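You operate a simulated robot arm through the tools that you are given. There is no shell and no other tool. Be economical: measure what you need, move in short steps, check, and stop when the job is done.

You run a simulated robot arm. Do the job below in one go: nothing can be reset, and whatever is moved stays where it is left.

## Task
Check the meter on the bright block, then measure the green plate.
Fine: switch the meter on, press its pad on each, stand it back and switch it off; leave the other plates.

It is judged by the outcome, as a careful person would: the job done as asked, and still so three seconds after it is handed in. It fails if anything else is knocked over, pushed out of place, dropped, spilled or broken.

## Robot
A 6-joint arm with a two-finger parallel gripper, fixed in place. Base frame: the origin is at the foot of the arm, x ahead of it, y to its left, z up; the work surface is at about z = 0. Units: m, rad, N and s.
With the tool pointing down near the work surface it reaches from about 0.14 to 0.58 m from the base axis. Its first joint turns from -1.152 to 1.152 rad. Payload 2.1 kg.
The tool frame sits at the grasp point between the pads (the TCP): z along the fingers, y along the line on which they close. The tips reach 0.03 m beyond it. The gripper opens to 0.094 m. The fingers are 0.028 m wide and 0.01 m thick; the gripper's body (0.05 by 0.096 m) begins 0.055 m behind the TCP.
Orientation is told as [roll, pitch, yaw] about the base's x, y, z axes, in that order, counted from this pose: with the fingers straight down and closing along the base's y, the tool's x points along the base's -x, its y along +y and its z along -z.

## Interface
- The arm moves only by the tool move_arm. Its argument "moves" is a list of rows, each a list of 7 numbers: the shift along the tool's x, y, z in units of 40 mm (1.0 is 40 mm), then the turn, a rotation vector about the tool's x, y, z in units of 8 degrees (1.0 is 8 degrees), then the gripper command, from -1 (fully open) to 1 (shut), values between in proportion. In form: [[tx, ty, tz, wx, wy, wz, claw], ...]. A call has 1 to 8 rows; each row shifts and turns the commanded pose from where the row before left it, along the tool's axes as they then stand. A call with a number of a shift or a turn outside -1 to 1 is refused whole. A row lasts 0.2 s, in which the tool goes at most 0.05 m and 0.15 rad; a call with a longer step from one row to the next is refused whole, and so is a gripper value outside its range. A pose out of reach is approached as far as the arm can. The call stops where the force on the tool passes 70 N (or 10 N more than at its start, if that is more) or the arm is blocked; 0.2 s more then pass. Each finger travels about 0.072 m/s and halts on what it meets, pressing with about 27 N; the grip force reading is that of the motor and also rises with nothing between the fingers. The clock runs only during rows and for 0.2 s after the last one: add rows that do not move to give the fingers time. It gives the time, the measured TCP pose, the force on the tool (base axes), the opening and the grip force at its end, in the units of the frame above (readings bear some noise).
- Cameras (640 x 400 px; columns grow to the right, rows downward): "scene" is fixed at [0.0611, -0.3707, 0.5007]; the picture's right is [0.77, -0.64, 0.00], its down [-0.26, -0.31, -0.91] and it looks along [0.59, 0.70, -0.41] (base axes); focal length 231 px, centre (320, 200). "wrist" rides on the gripper at [0.076, 0.014, -0.103] in the tool frame; the picture's right is [-0.18, 0.98, 0.00], its down [-0.75, -0.14, -0.64] and it looks along [-0.63, -0.12, 0.77] (tool axes); focal length 243 px, centre (320, 200). There is no depth. A picture from a camera that has moved, and an enlarged one, comes with that camera's place and axes in the base frame and with its lens.
- get_image(camera): a new picture of that camera. The clock stands still meanwhile.
- enlarge(camera, box): a new picture of the part [left, top, right, bottom] of that camera's present view, enlarged. The clock stands still meanwhile.
- job_done(): hands the job in; it is judged then, once.

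Go step by step. Nothing tells you positions but the pictures and the camera data: compare them with the known pose of the tool, close in by small moves and look again before you grip or let go. The budget is 120 turns and 68 pictures, counting those below and the enlarged ones. Unless the task says otherwise, let go and move clear before handing in, and close with one line.

The tools are called after ">>>" as name(argument=value, ...) on one line, values as JSON. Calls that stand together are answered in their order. move_arm: Moves the arm, as the interface text tells. Its arguments: {"type":"object","properties":{"moves":{"type":"array","items":{"type":"array","items":{"type":"number"}}}},"required":["moves"]} The other tools are called the same way: get_image (camera) takes a picture; enlarge (camera, box) takes an enlarged picture of a part of a camera's view; job_done () hands the job in.

At the start:

```text
t: 0.0
tcp_pos: [0.3395, 0.1227, 0.3893]
ee_rot: [0.0, -0.002, 0.001]
contact_force: [-0.8, 0.2, -0.2]
width: 0.094
gripper_force: 0.2
```

scene: 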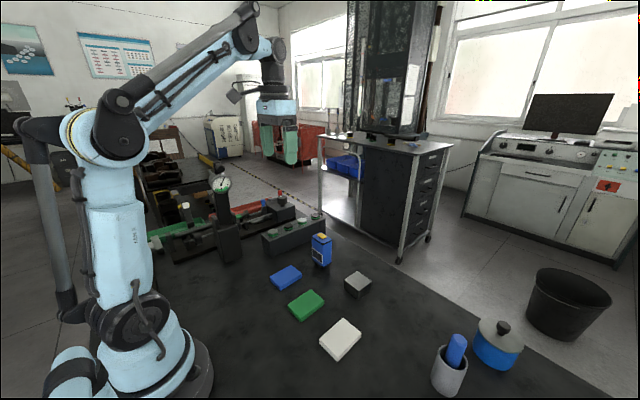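
wrist: 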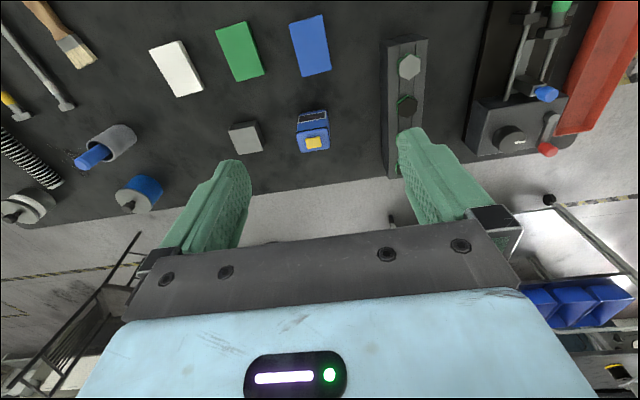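

I see a small blue meter with a yellow button, a grey metal block beside it, and white, green and blue plates. I'll look closer first.

>>> enlarge(camera="scene", box=[250, 220, 410, 320])

>>> enlarge(camera="wrist", box=[140, 10, 380, 160])

```text
4.00 times, centred on (330, 270) of scene
camera zoom: at [0.0611, -0.3707, 0.5007], right [0.77, -0.64, 0.0], down [-0.26, -0.31, -0.91], along [0.59, 0.7, -0.41], focal length 924 px, centre (280, -80)
```

zoom: 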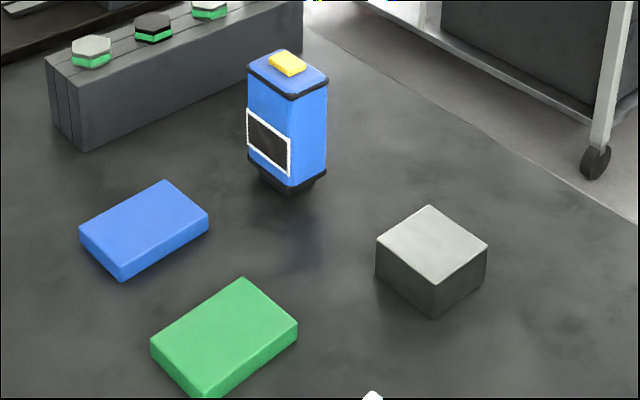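

```text
2.67 times, centred on (260, 85) of wrist
camera zoom: at [0.2633, 0.1369, 0.4937], right [0.18, 0.98, 0.0], down [0.75, -0.14, 0.64], along [0.63, -0.12, -0.77], focal length 647 px, centre (480, 507)
```

zoom: 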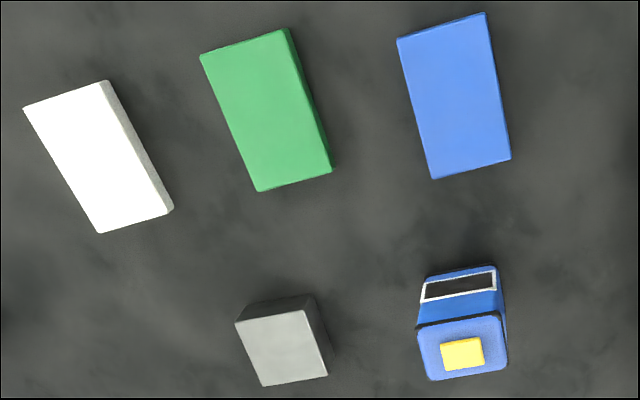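

>>> move_arm(moves=[[-0.4, -0.19, 0.7, 0, 0, 0, 1], [-0.4, -0.19, 0.7, 0, 0, 0, 1], [-0.4, -0.19, 0.7, 0, 0, 0, 1], [-0.4, -0.19, 0.7, 0, 0, 0, 1], [-0.4, -0.19, 0.7, 0, 0, 0, 1], [0, 0, 0, 0, 0, 0, 1]])

>>> get_image(camera="wrist")

>>> enlarge(camera="scene", box=[250, 160, 410, 260])

```text
t: 1.4
tcp_pos: [0.423, 0.0845, 0.2511]
ee_rot: [0.0, -0.001, -0.002]
contact_force: [0.1, 0.2, 0.6]
width: 0.0
gripper_force: 27.4
```

```text
63 pictures are left
camera wrist: at [0.3465, 0.1, 0.354], right [0.18, 0.98, 0.0], down [0.75, -0.14, 0.64], along [0.63, -0.12, -0.77], focal length 243 px, centre (320, 200)
```

wrist: 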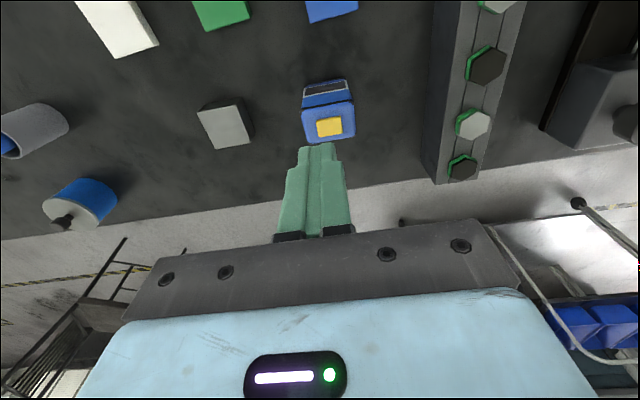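

```text
4.00 times, centred on (330, 210) of scene
camera zoom: at [0.0611, -0.3707, 0.5007], right [0.77, -0.64, 0.0], down [-0.26, -0.31, -0.91], along [0.59, 0.7, -0.41], focal length 924 px, centre (280, 160)
```

zoom: 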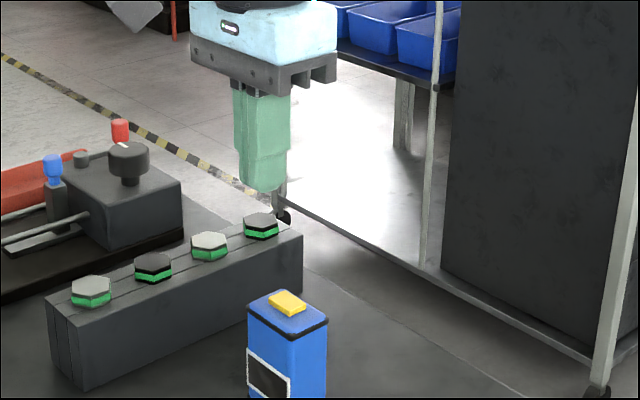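

Button top comes out around (0.450, 0.088, 0.111). I'll go to just above it with closed fingers and check alignment.

>>> move_arm(moves=[[-0.34, 0.05, 0.6, 0, 0, 0, 1], [-0.33, 0.04, 0.7, 0, 0, 0, 1], [0, 0, 0.7, 0, 0, 0, 1], [0, 0, 0, 0, 0, 0, 1]])

>>> enlarge(camera="wrist", box=[220, 60, 420, 185])

>>> enlarge(camera="scene", box=[270, 200, 370, 275])

```text
t: 2.4
tcp_pos: [0.4484, 0.0881, 0.1704]
ee_rot: [0.001, -0.002, -0.001]
contact_force: [0.4, 0.2, 0.4]
width: 0.0
gripper_force: 26.6
```

```text
3.20 times, centred on (320, 122) of wrist
camera zoom: at [0.3727, 0.1042, 0.2733], right [0.18, 0.98, 0.0], down [0.75, -0.14, 0.64], along [0.63, -0.12, -0.77], focal length 776 px, centre (320, 448)
```

zoom: 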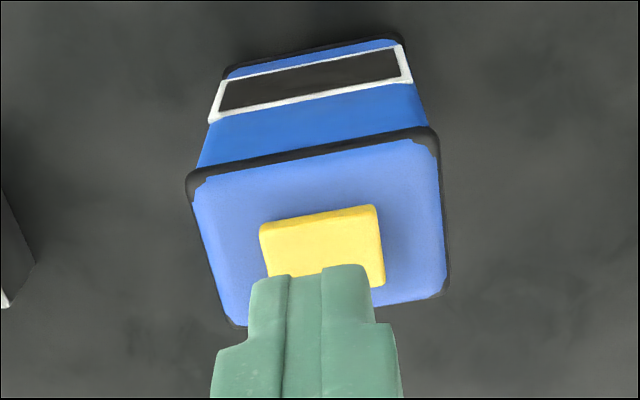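

```text
5.33 times, centred on (320, 238) of scene
camera zoom: at [0.0611, -0.3707, 0.5007], right [0.77, -0.64, 0.0], down [-0.26, -0.31, -0.91], along [0.59, 0.7, -0.41], focal length 1233 px, centre (320, 0)
```

zoom: 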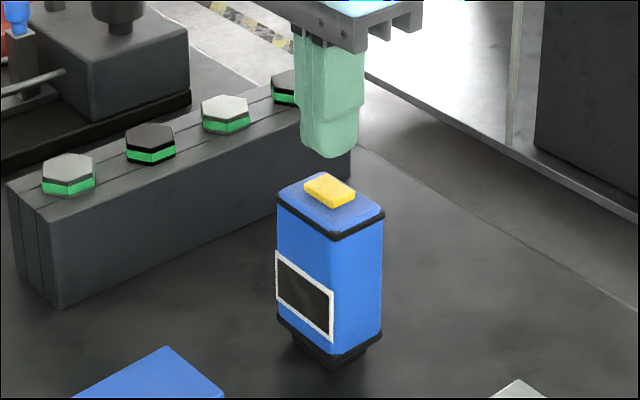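

>>> move_arm(moves=[[0, 0.05, 0.4, 0, 0, 0, 1], [0, 0, 0.25, 0, 0, 0, 1], [0, 0, 0.08, 0, 0, 0, 1]])

>>> enlarge(camera="scene", box=[270, 200, 370, 275])

```text
t: 3.2
tcp_pos: [0.4472, 0.0906, 0.1413]
ee_rot: [0.0, -0.001, -0.001]
contact_force: [-0.5, 1.0, 0.9]
width: 0.0
gripper_force: 26.9
```

```text
5.33 times, centred on (320, 238) of scene
camera zoom: at [0.0611, -0.3707, 0.5007], right [0.77, -0.64, 0.0], down [-0.26, -0.31, -0.91], along [0.59, 0.7, -0.41], focal length 1233 px, centre (320, 0)
```

zoom: 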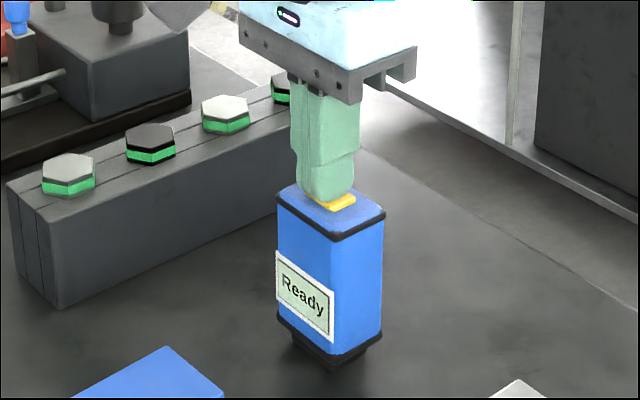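

The screen now reads "Ready". I'll back off, open, and look before descending around the meter.

>>> move_arm(moves=[[0, 0, -0.6, 0, 0, 0, 1], [0, 0, -0.7, 0, 0, 0, 1], [0, 0, 0, 0, 0, 0, -1], [0, 0, 0, 0, 0, 0, -1], [0, 0, 0, 0, 0, 0, -1], [0, 0, 0, 0, 0, 0, -1]])

>>> enlarge(camera="wrist", box=[160, 0, 480, 200])

>>> enlarge(camera="scene", box=[270, 200, 370, 275])

```text
t: 4.6
tcp_pos: [0.4462, 0.0922, 0.193]
ee_rot: [-0.001, -0.003, 0.001]
contact_force: [-0.3, 0.1, 0.4]
width: 0.0939
gripper_force: 0.0
```

```text
2.00 times, centred on (320, 100) of wrist
camera zoom: at [0.3699, 0.1068, 0.2962], right [0.18, 0.98, 0.0], down [0.75, -0.14, 0.64], along [0.63, -0.12, -0.77], focal length 485 px, centre (320, 400)
```

zoom: 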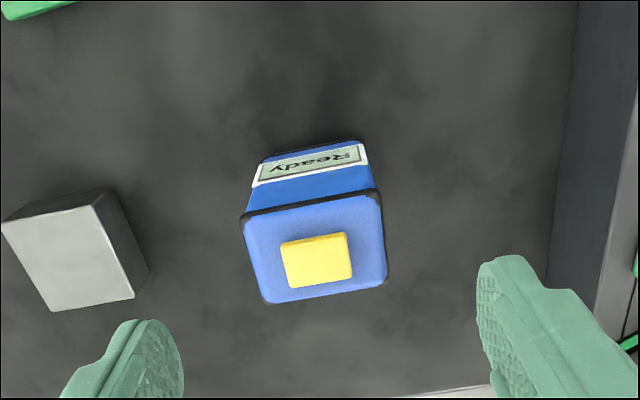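

```text
5.33 times, centred on (320, 238) of scene
camera zoom: at [0.0611, -0.3707, 0.5007], right [0.77, -0.64, 0.0], down [-0.26, -0.31, -0.91], along [0.59, 0.7, -0.41], focal length 1233 px, centre (320, 0)
```

zoom: 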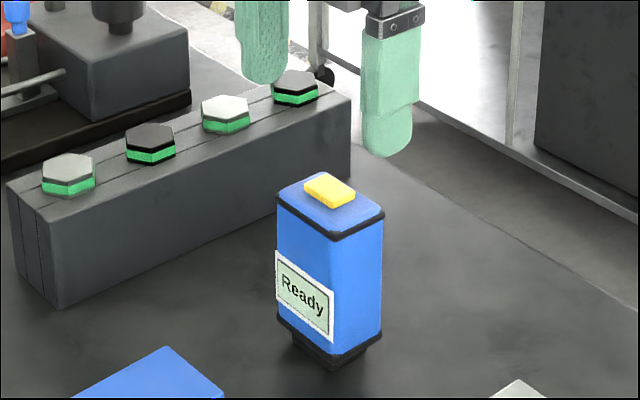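

>>> move_arm(moves=[[-0.04, -0.05, 0.6, 0, 0, 0, -1], [0, 0, 0.6, 0, 0, 0, -1], [0, 0, 0.6, 0, 0, 0, -1], [0, 0, 0.6, 0, 0, 0, -1], [0, 0, 0.25, 0, 0, 0, -1], [0, 0, 0, 0, 0, 0, -1]])

>>> get_image(camera="wrist")

>>> enlarge(camera="scene", box=[270, 200, 370, 275])

```text
t: 6.0
tcp_pos: [0.4485, 0.0884, 0.0845]
ee_rot: [0.001, -0.002, 0.0]
contact_force: [0.1, -0.2, -0.3]
width: 0.0941
gripper_force: 0.0
```

```text
56 pictures are left
camera wrist: at [0.3718, 0.1036, 0.1884], right [0.18, 0.98, 0.0], down [0.75, -0.14, 0.64], along [0.63, -0.12, -0.77], focal length 243 px, centre (320, 200)
```

wrist: 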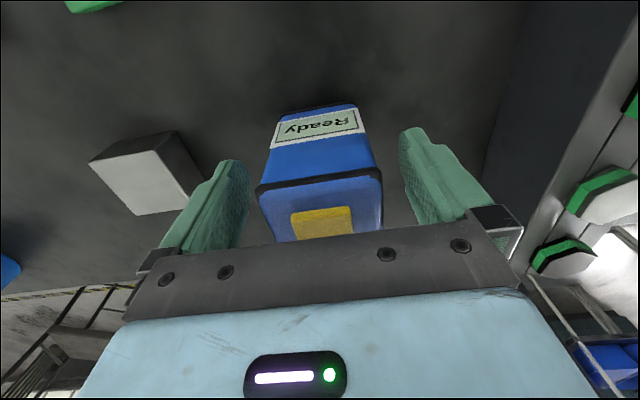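

```text
5.33 times, centred on (320, 238) of scene
camera zoom: at [0.0611, -0.3707, 0.5007], right [0.77, -0.64, 0.0], down [-0.26, -0.31, -0.91], along [0.59, 0.7, -0.41], focal length 1233 px, centre (320, 0)
```

zoom: 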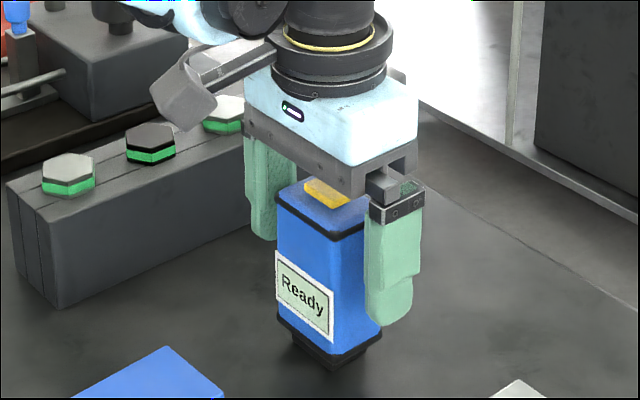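

>>> move_arm(moves=[[0, 0, 0, 0, 0, 0, 1], [0, 0, 0, 0, 0, 0, 1], [0, 0, 0, 0, 0, 0, 1], [0, 0, 0, 0, 0, 0, 1]])

>>> enlarge(camera="scene", box=[270, 200, 370, 275])

```text
t: 7.0
tcp_pos: [0.4483, 0.0881, 0.0854]
ee_rot: [0.0, -0.001, 0.0]
contact_force: [-0.2, -0.4, 0.2]
width: 0.0601
gripper_force: 27.2
```

```text
5.33 times, centred on (320, 238) of scene
camera zoom: at [0.0611, -0.3707, 0.5007], right [0.77, -0.64, 0.0], down [-0.26, -0.31, -0.91], along [0.59, 0.7, -0.41], focal length 1233 px, centre (320, 0)
```

zoom: 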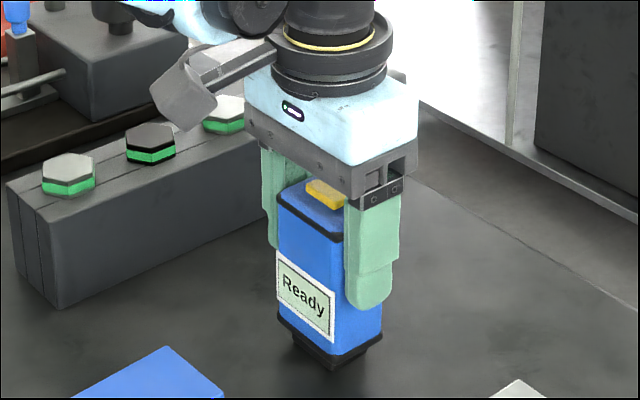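

>>> move_arm(moves=[[0, 0, -0.3, 0, 0, 0, 1], [0, 0, -0.7, 0, 0, 0, 1], [0, 0, -0.8, 0, 0, 0, 1], [0, 0, -0.5, 0, 0, 0, 1], [0, 0, 0, 0, 0, 0, 1]])

>>> get_image(camera="wrist")

>>> enlarge(camera="scene", box=[260, 190, 420, 310])

```text
t: 8.2
tcp_pos: [0.4477, 0.0884, 0.1803]
ee_rot: [0.002, -0.001, 0.0]
contact_force: [-0.4, -0.4, -2.5]
width: 0.0599
gripper_force: 26.9
```

```text
53 pictures are left
camera wrist: at [0.3723, 0.103, 0.2829], right [0.18, 0.98, 0.0], down [0.75, -0.14, 0.64], along [0.63, -0.12, -0.77], focal length 243 px, centre (320, 200)
```

wrist: 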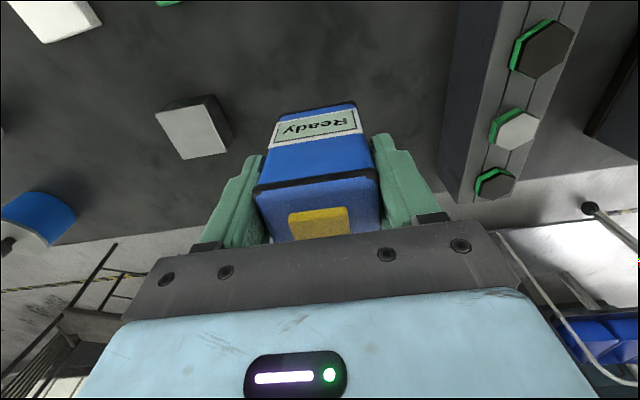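

```text
3.33 times, centred on (340, 250) of scene
camera zoom: at [0.0611, -0.3707, 0.5007], right [0.77, -0.64, 0.0], down [-0.26, -0.31, -0.91], along [0.59, 0.7, -0.41], focal length 770 px, centre (253, 33)
```

zoom: 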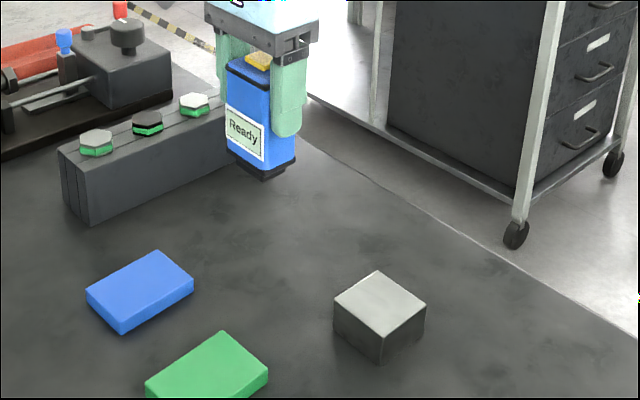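

Meter is held and upright. The block's top centre is about (0.459, -0.057, 0.03); I'll carry the meter above it.

>>> move_arm(moves=[[-0.045, -0.6, 0, 0, 0, 0, 1], [-0.045, -0.6, 0, 0, 0, 0, 1], [-0.045, -0.6, 0, 0, 0, 0, 1], [-0.045, -0.6, 0, 0, 0, 0, 1], [-0.045, -0.6, 0.2, 0, 0, 0, 1], [-0.045, -0.6, 0.3, 0, 0, 0, 1], [0, 0, 0.4, 0, 0, 0, 1], [0, 0, 0, 0, 0, 0, 1]])

>>> get_image(camera="wrist")

>>> enlarge(camera="scene", box=[300, 210, 420, 300])

```text
t: 10.0
tcp_pos: [0.4587, -0.0557, 0.1445]
ee_rot: [0.0, 0.0, 0.001]
contact_force: [0.3, 0.9, -1.6]
width: 0.0602
gripper_force: 26.8
```

```text
51 pictures are left
camera wrist: at [0.3825, -0.0402, 0.2474], right [0.18, 0.98, 0.0], down [0.75, -0.14, 0.64], along [0.63, -0.12, -0.77], focal length 243 px, centre (320, 200)
```

wrist: 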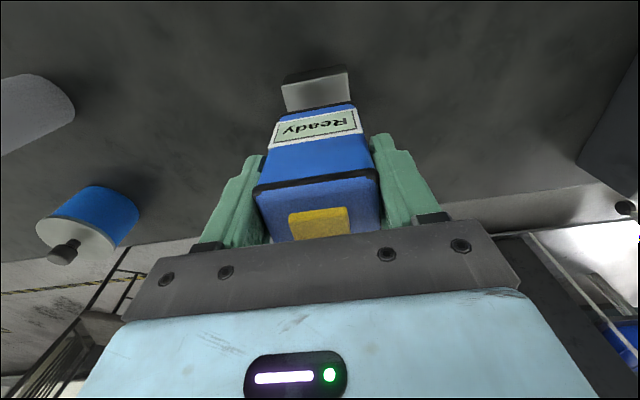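

```text
4.44 times, centred on (360, 255) of scene
camera zoom: at [0.0611, -0.3707, 0.5007], right [0.77, -0.64, 0.0], down [-0.26, -0.31, -0.91], along [0.59, 0.7, -0.41], focal length 1027 px, centre (142, -44)
```

zoom: 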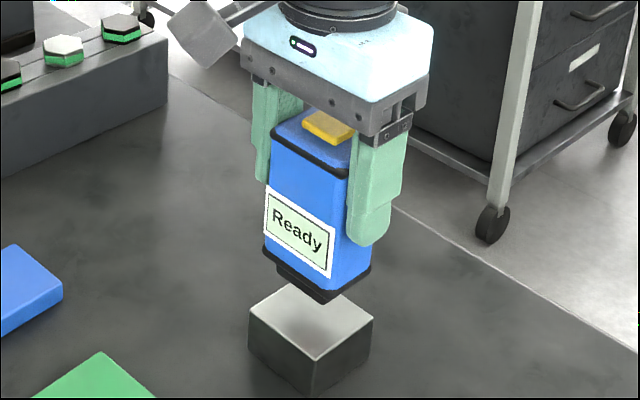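

>>> move_arm(moves=[[0, -0.05, 0.4, 0, 0, 0, 1], [0, 0, 0.2, 0, 0, 0, 1], [0, 0, 0.07, 0, 0, 0, 1], [0, 0, 0, 0, 0, 0, 1]])

>>> enlarge(camera="scene", box=[300, 210, 420, 300])

```text
t: 11.0
tcp_pos: [0.4572, -0.0578, 0.1179]
ee_rot: [0.002, -0.001, 0.001]
contact_force: [0.6, 3.6, 25.5]
width: 0.0603
gripper_force: 27.4
```

```text
4.44 times, centred on (360, 255) of scene
camera zoom: at [0.061, -0.3707, 0.5007], right [0.77, -0.64, 0.0], down [-0.26, -0.31, -0.91], along [0.59, 0.7, -0.41], focal length 1027 px, centre (142, -44)
```

zoom: 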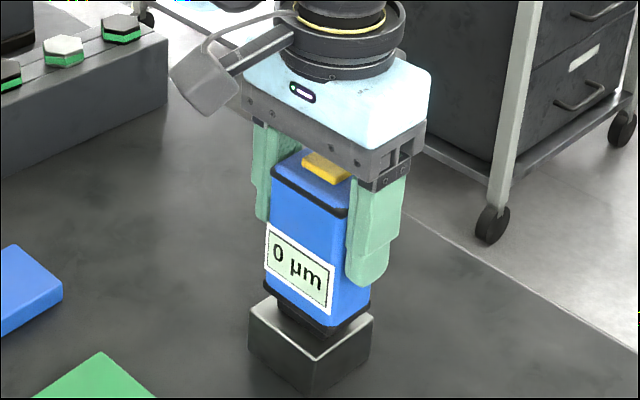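

Reading is "0 µm" on the bright block. Lifting off and carrying to the green plate (about (0.313, -0.0125)).

>>> move_arm(moves=[[0, 0, -0.3, 0, 0, 0, 1], [0, 0, -0.7, 0, 0, 0, 1], [0, 0, -0.4, 0, 0, 0, 1], [0.72, 0.22, 0, 0, 0, 0, 1], [0.72, 0.22, 0, 0, 0, 0, 1], [0.72, 0.22, 0, 0, 0, 0, 1], [0.72, 0.22, 0, 0, 0, 0, 1], [0.72, 0.22, 0, 0, 0, 0, 1]])

>>> get_image(camera="wrist")

>>> get_image(camera="scene")

```text
t: 12.8
tcp_pos: [0.3162, -0.013, 0.1744]
ee_rot: [-0.001, 0.0, 0.0]
contact_force: [-0.4, 0.6, -2.1]
width: 0.06
gripper_force: 26.5
```

```text
48 pictures are left
camera wrist: at [0.2389, 0.0021, 0.2764], right [0.18, 0.98, 0.0], down [0.75, -0.14, 0.64], along [0.63, -0.12, -0.77], focal length 243 px, centre (320, 200)
```

wrist: 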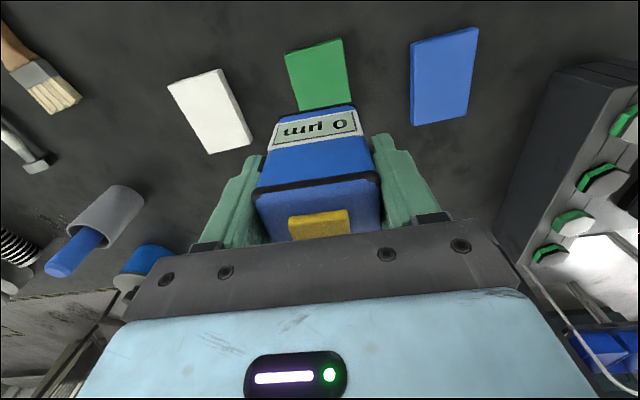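

```text
47 pictures are left
```

scene: 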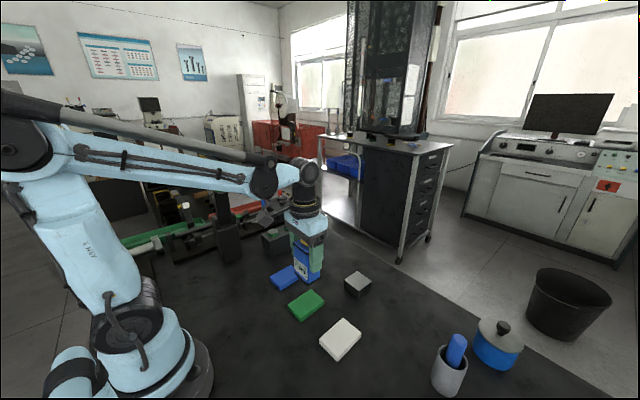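

>>> move_arm(moves=[[0.1, 0.04, 0.6, 0, 0, 0, 1], [0, 0, 0.6, 0, 0, 0, 1], [0, 0, 0.45, 0, 0, 0, 1], [0, 0, 0, 0, 0, 0, 1]])

>>> enlarge(camera="scene", box=[250, 230, 370, 330])

```text
t: 13.8
tcp_pos: [0.3124, -0.0122, 0.1069]
ee_rot: [-0.001, -0.003, -0.001]
contact_force: [-0.7, -0.6, -0.1]
width: 0.0601
gripper_force: 27.8
```

```text
4.00 times, centred on (310, 280) of scene
camera zoom: at [0.0611, -0.3707, 0.5007], right [0.77, -0.64, 0.0], down [-0.26, -0.31, -0.91], along [0.59, 0.7, -0.41], focal length 924 px, centre (360, -120)
```

zoom: 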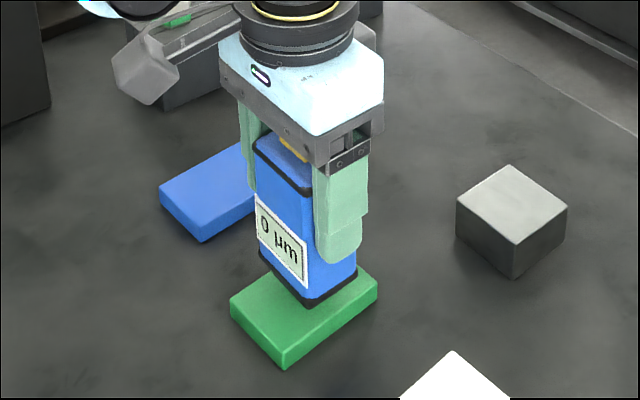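

>>> move_arm(moves=[[0, 0, 0.1, 0, 0, 0, 1], [0, 0, 0.07, 0, 0, 0, 1], [0, 0, 0, 0, 0, 0, 1]])

>>> enlarge(camera="scene", box=[250, 230, 370, 330])

```text
t: 14.6
tcp_pos: [0.3109, -0.0119, 0.0997]
ee_rot: [0.001, -0.003, -0.001]
contact_force: [-0.4, -1.0, -1.7]
width: 0.0601
gripper_force: 26.5
```

```text
4.00 times, centred on (310, 280) of scene
camera zoom: at [0.0611, -0.3707, 0.5007], right [0.77, -0.64, 0.0], down [-0.26, -0.31, -0.91], along [0.59, 0.7, -0.41], focal length 924 px, centre (360, -120)
```

zoom: 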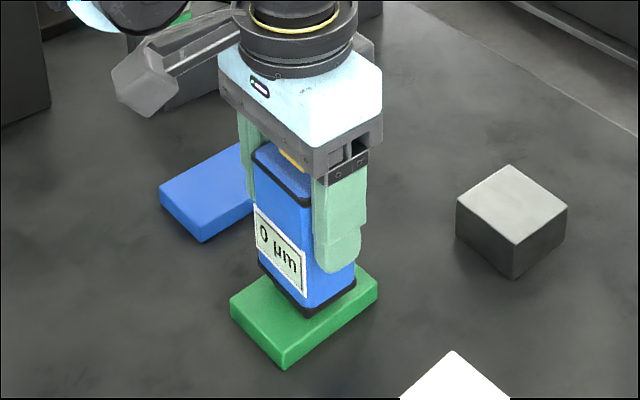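

Not in contact yet; continuing down in 2 mm steps.

>>> move_arm(moves=[[0, 0, 0.06, 0, 0, 0, 1], [0, 0, 0, 0, 0, 0, 1]])

>>> move_arm(moves=[[0, 0, 0.04, 0, 0, 0, 1], [0, 0, 0, 0, 0, 0, 1]])

>>> enlarge(camera="scene", box=[250, 230, 370, 330])

```text
t: 15.2
tcp_pos: [0.311, -0.0123, 0.0983]
ee_rot: [-0.001, -0.004, 0.0]
contact_force: [-0.9, 0.7, 24.8]
width: 0.06
gripper_force: 26.8
```

```text
t: 15.8
tcp_pos: [0.3113, -0.0134, 0.0964]
ee_rot: [0.001, -0.004, 0.0]
contact_force: [0.6, 5.9, 24.0]
width: 0.0602
gripper_force: 26.9
```

```text
4.00 times, centred on (310, 280) of scene
camera zoom: at [0.0611, -0.3707, 0.5007], right [0.77, -0.64, 0.0], down [-0.26, -0.31, -0.91], along [0.59, 0.7, -0.41], focal length 924 px, centre (360, -120)
```

zoom: 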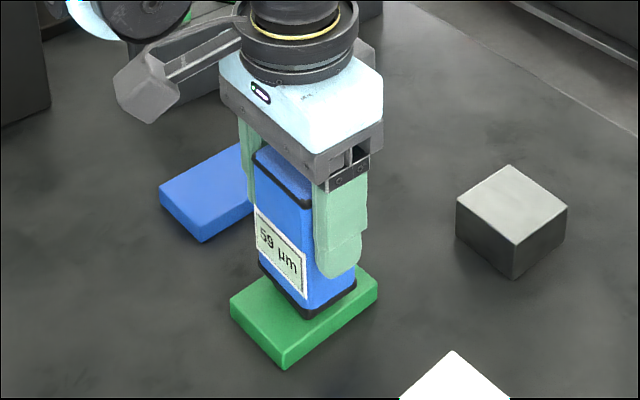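

The screen shows a reading on the green plate (about 59 µm). Lifting and returning to the original stand spot.

>>> move_arm(moves=[[0, 0, -0.3, 0, 0, 0, 1], [0, 0, -0.7, 0, 0, 0, 1], [0, 0, -0.7, 0, 0, 0, 1], [-0.7, 0.5, 0, 0, 0, 0, 1], [-0.7, 0.5, 0, 0, 0, 0, 1], [-0.7, 0.5, 0, 0, 0, 0, 1], [-0.7, 0.5, 0, 0, 0, 0, 1], [-0.63, 0.52, 0, 0, 0, 0, 1]])

>>> enlarge(camera="scene", box=[240, 190, 380, 330])

>>> enlarge(camera="wrist", box=[180, 60, 460, 250])

```text
t: 17.6
tcp_pos: [0.45, 0.0888, 0.165]
ee_rot: [0.001, -0.002, 0.001]
contact_force: [0.6, -0.3, -1.0]
width: 0.0601
gripper_force: 26.9
```

```text
2.86 times, centred on (310, 260) of scene
camera zoom: at [0.0611, -0.3707, 0.5007], right [0.77, -0.64, 0.0], down [-0.26, -0.31, -0.91], along [0.59, 0.7, -0.41], focal length 660 px, centre (349, 29)
```

zoom: 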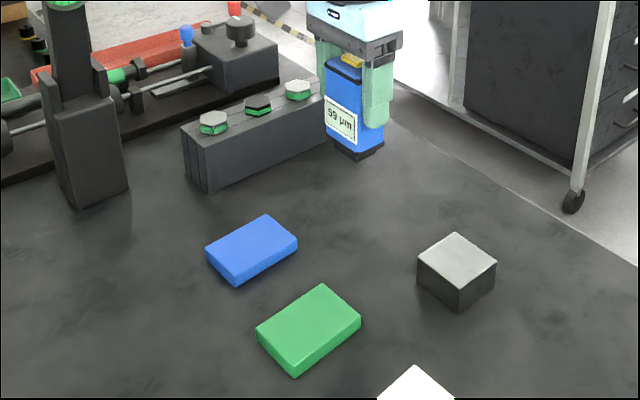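

```text
2.11 times, centred on (320, 155) of wrist
camera zoom: at [0.3731, 0.1049, 0.2689], right [0.18, 0.98, 0.0], down [0.75, -0.14, 0.64], along [0.63, -0.12, -0.77], focal length 511 px, centre (320, 295)
```

zoom: 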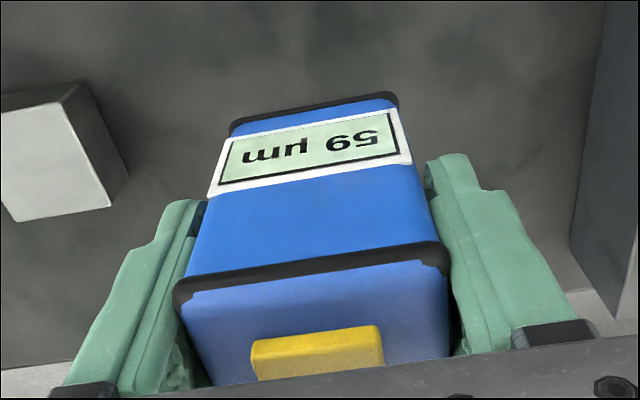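

Reading is 59 µm and the plates are in place. Lowering to the stand spot.

>>> move_arm(moves=[[0.05, -0.02, 0.5, 0, 0, 0, 1], [0, 0, 0.7, 0, 0, 0, 1], [0, 0, 0.5, 0, 0, 0, 1], [0, 0, 0.12, 0, 0, 0, 1], [0, 0, 0, 0, 0, 0, 1]])

>>> move_arm(moves=[[0, 0, 0.05, 0, 0, 0, 1], [0, 0, 0, 0, 0, 0, 1]])

>>> enlarge(camera="scene", box=[270, 200, 370, 275])

```text
t: 18.8
tcp_pos: [0.4464, 0.0873, 0.0916]
ee_rot: [0.001, -0.001, -0.002]
contact_force: [0.0, 0.3, -2.1]
width: 0.0601
gripper_force: 27.3
```

```text
t: 19.4
tcp_pos: [0.4469, 0.0875, 0.0891]
ee_rot: [0.0, -0.004, 0.0]
contact_force: [-0.1, -1.3, -1.8]
width: 0.0598
gripper_force: 26.9
```

```text
5.33 times, centred on (320, 238) of scene
camera zoom: at [0.0611, -0.3707, 0.5007], right [0.77, -0.64, 0.0], down [-0.26, -0.31, -0.91], along [0.59, 0.7, -0.41], focal length 1233 px, centre (320, 0)
```

zoom: 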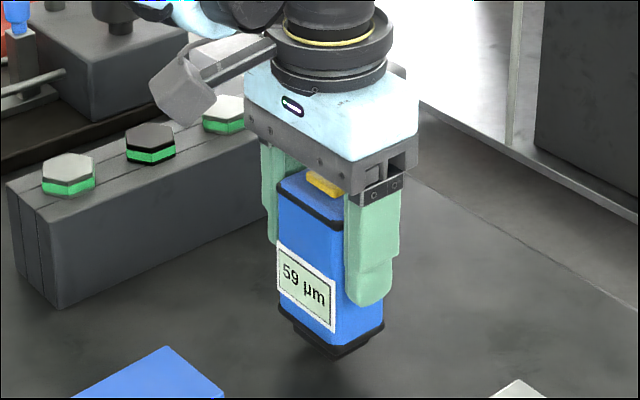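

>>> move_arm(moves=[[0, 0, 0.1, 0, 0, 0, 1], [0, 0, 0.03, 0, 0, 0, 1], [0, 0, 0, 0, 0, 0, 1]])

>>> move_arm(moves=[[0, 0, 0.04, 0, 0, 0, 1], [0, 0, 0, 0, 0, 0, 1]])

>>> enlarge(camera="scene", box=[270, 200, 370, 275])

```text
t: 20.2
tcp_pos: [0.4475, 0.0867, 0.083]
ee_rot: [0.0, -0.001, -0.001]
contact_force: [-0.5, 0.3, -1.5]
width: 0.0598
gripper_force: 27.0
```

```text
t: 20.8
tcp_pos: [0.4466, 0.0878, 0.0814]
ee_rot: [0.001, -0.001, 0.0]
contact_force: [-0.6, 0.0, -0.5]
width: 0.06
gripper_force: 27.1
```

```text
5.33 times, centred on (320, 238) of scene
camera zoom: at [0.0611, -0.3707, 0.5007], right [0.77, -0.64, 0.0], down [-0.26, -0.31, -0.91], along [0.59, 0.7, -0.41], focal length 1233 px, centre (320, 0)
```

zoom: 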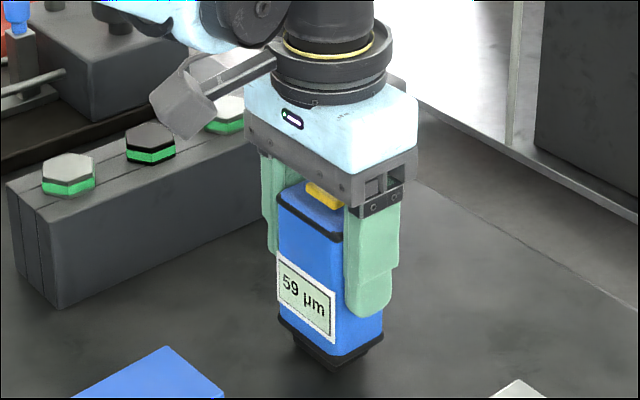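

>>> move_arm(moves=[[0, 0, 0.03, 0, 0, 0, 1], [0, 0, 0, 0, 0, 0, 1]])

```text
t: 21.4
tcp_pos: [0.4462, 0.088, 0.0802]
ee_rot: [-0.001, -0.003, -0.002]
contact_force: [-0.3, 0.1, -1.6]
width: 0.0598
gripper_force: 26.7
```

>>> move_arm(moves=[[0, 0, 0.03, 0, 0, 0, 1], [0, 0, 0, 0, 0, 0, 1]])

```text
t: 22.0
tcp_pos: [0.4467, 0.0876, 0.0796]
ee_rot: [0.0, -0.002, 0.001]
contact_force: [-1.9, 1.6, 25.3]
width: 0.0601
gripper_force: 26.2
```

The pad is on the table. Releasing and lifting clear.

>>> move_arm(moves=[[0, 0, -0.01, 0, 0, 0, -1], [0, 0, 0, 0, 0, 0, -1], [0, 0, 0, 0, 0, 0, -1], [0, 0, 0, 0, 0, 0, -1]])

>>> enlarge(camera="scene", box=[270, 200, 370, 275])

```text
t: 23.0
tcp_pos: [0.4461, 0.0855, 0.0803]
ee_rot: [0.0, 0.0, 0.0]
contact_force: [0.3, -0.2, 0.8]
width: 0.0937
gripper_force: 0.1
```

```text
5.33 times, centred on (320, 238) of scene
camera zoom: at [0.0611, -0.3707, 0.5007], right [0.77, -0.64, 0.0], down [-0.26, -0.31, -0.91], along [0.59, 0.7, -0.41], focal length 1233 px, centre (320, 0)
```

zoom: 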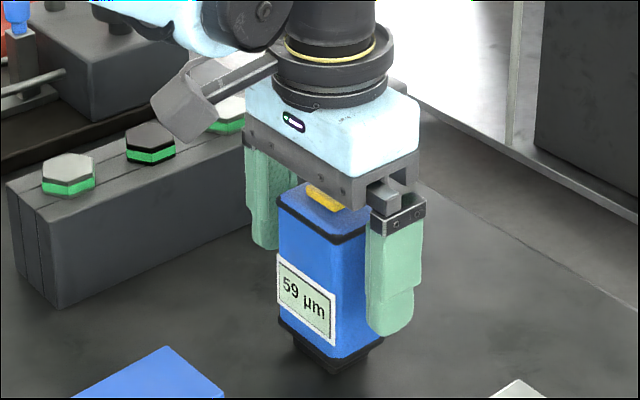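

>>> move_arm(moves=[[0, 0.03, -0.6, 0, 0, 0, -1], [0, 0.03, -0.7, 0, 0, 0, -1], [0, 0, -0.7, 0, 0, 0, -1], [0, 0, -0.7, 0, 0, 0, -1], [0, 0, 0, 0, 0, 0, 1], [0, 0, 0, 0, 0, 0, 1], [0, 0, 0, 0, 0, 0, 1], [0, 0, 0, 0, 0, 0, 1]])

>>> enlarge(camera="wrist", box=[220, 60, 420, 185])

>>> enlarge(camera="scene", box=[270, 200, 370, 275])

```text
t: 24.8
tcp_pos: [0.4459, 0.0887, 0.189]
ee_rot: [0.0, 0.0, 0.0]
contact_force: [-0.5, -0.8, -0.7]
width: 0.0002
gripper_force: 27.0
```

```text
3.20 times, centred on (320, 122) of wrist
camera zoom: at [0.3697, 0.1026, 0.2916], right [0.18, 0.98, 0.0], down [0.75, -0.14, 0.64], along [0.63, -0.12, -0.77], focal length 776 px, centre (320, 448)
```

zoom: 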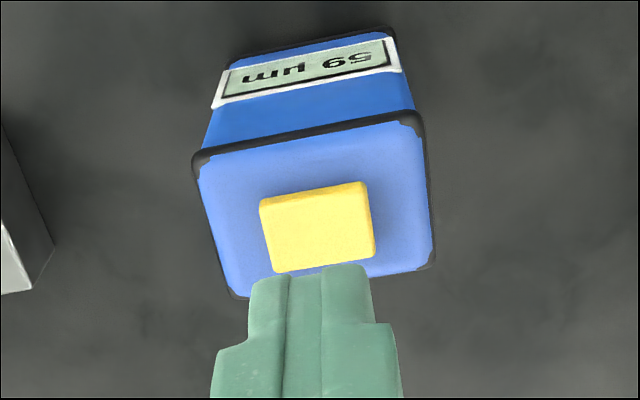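

```text
5.33 times, centred on (320, 238) of scene
camera zoom: at [0.0611, -0.3707, 0.5007], right [0.77, -0.64, 0.0], down [-0.26, -0.31, -0.91], along [0.59, 0.7, -0.41], focal length 1233 px, centre (320, 0)
```

zoom: 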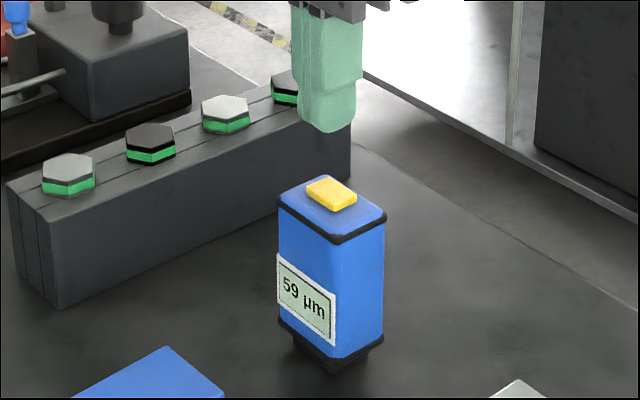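

The meter stands where it was. Pressing the button once more to switch off.

>>> move_arm(moves=[[-0.04, 0.0, 0.6, 0, 0, 0, 1], [0, 0, 0.4, 0, 0, 0, 1], [0, 0, 0.12, 0, 0, 0, 1], [0, 0, 0.07, 0, 0, 0, 1]])

>>> enlarge(camera="scene", box=[270, 200, 370, 275])

```text
t: 25.8
tcp_pos: [0.4477, 0.0883, 0.1417]
ee_rot: [0.0, -0.004, 0.001]
contact_force: [-0.8, -1.1, 2.6]
width: 0.0
gripper_force: 27.2
```

```text
5.33 times, centred on (320, 238) of scene
camera zoom: at [0.0611, -0.3707, 0.5007], right [0.77, -0.64, 0.0], down [-0.26, -0.31, -0.91], along [0.59, 0.7, -0.41], focal length 1233 px, centre (320, 0)
```

zoom: 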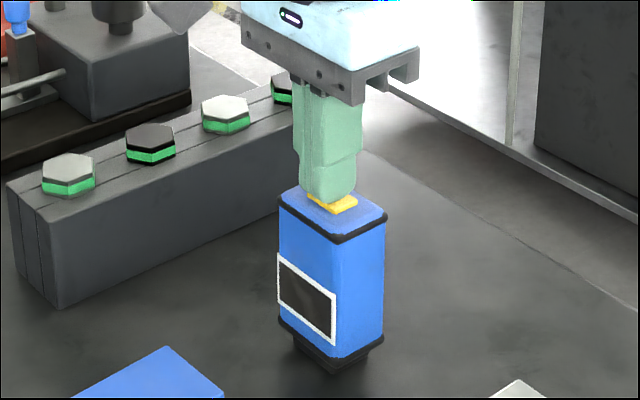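

The screen is dark. Backing away and doing a final check.

>>> move_arm(moves=[[0, 0, -0.5, 0, 0, 0, 1], [0, 0, -0.8, 0, 0, 0, 1], [0, 0, -0.8, 0, 0, 0, 1], [0, 0, -0.8, 0, 0, 0, 1], [0, 0, 0, 0, 0, 0, 1]])

>>> enlarge(camera="scene", box=[240, 210, 400, 370])

```text
t: 27.0
tcp_pos: [0.4471, 0.086, 0.256]
ee_rot: [0.0, -0.002, 0.001]
contact_force: [-0.1, -0.1, -0.2]
width: 0.0
gripper_force: 27.2
```

```text
2.50 times, centred on (320, 290) of scene
camera zoom: at [0.0611, -0.3707, 0.5007], right [0.77, -0.64, 0.0], down [-0.26, -0.31, -0.91], along [0.59, 0.7, -0.41], focal length 578 px, centre (320, -25)
```

zoom: 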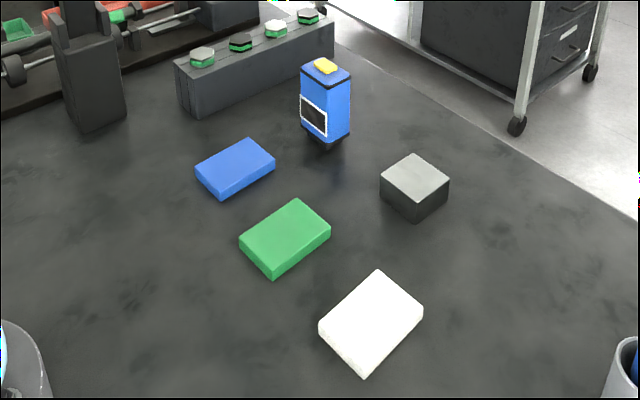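

The meter is off and standing in its place, and everything else is undisturbed. Handing in.

>>> job_done()

```text
The job is handed in.
```

The meter read 0 µm on the bright block and 59 µm on the green plate; it is back in its place, switched off, and the other plates were left alone.
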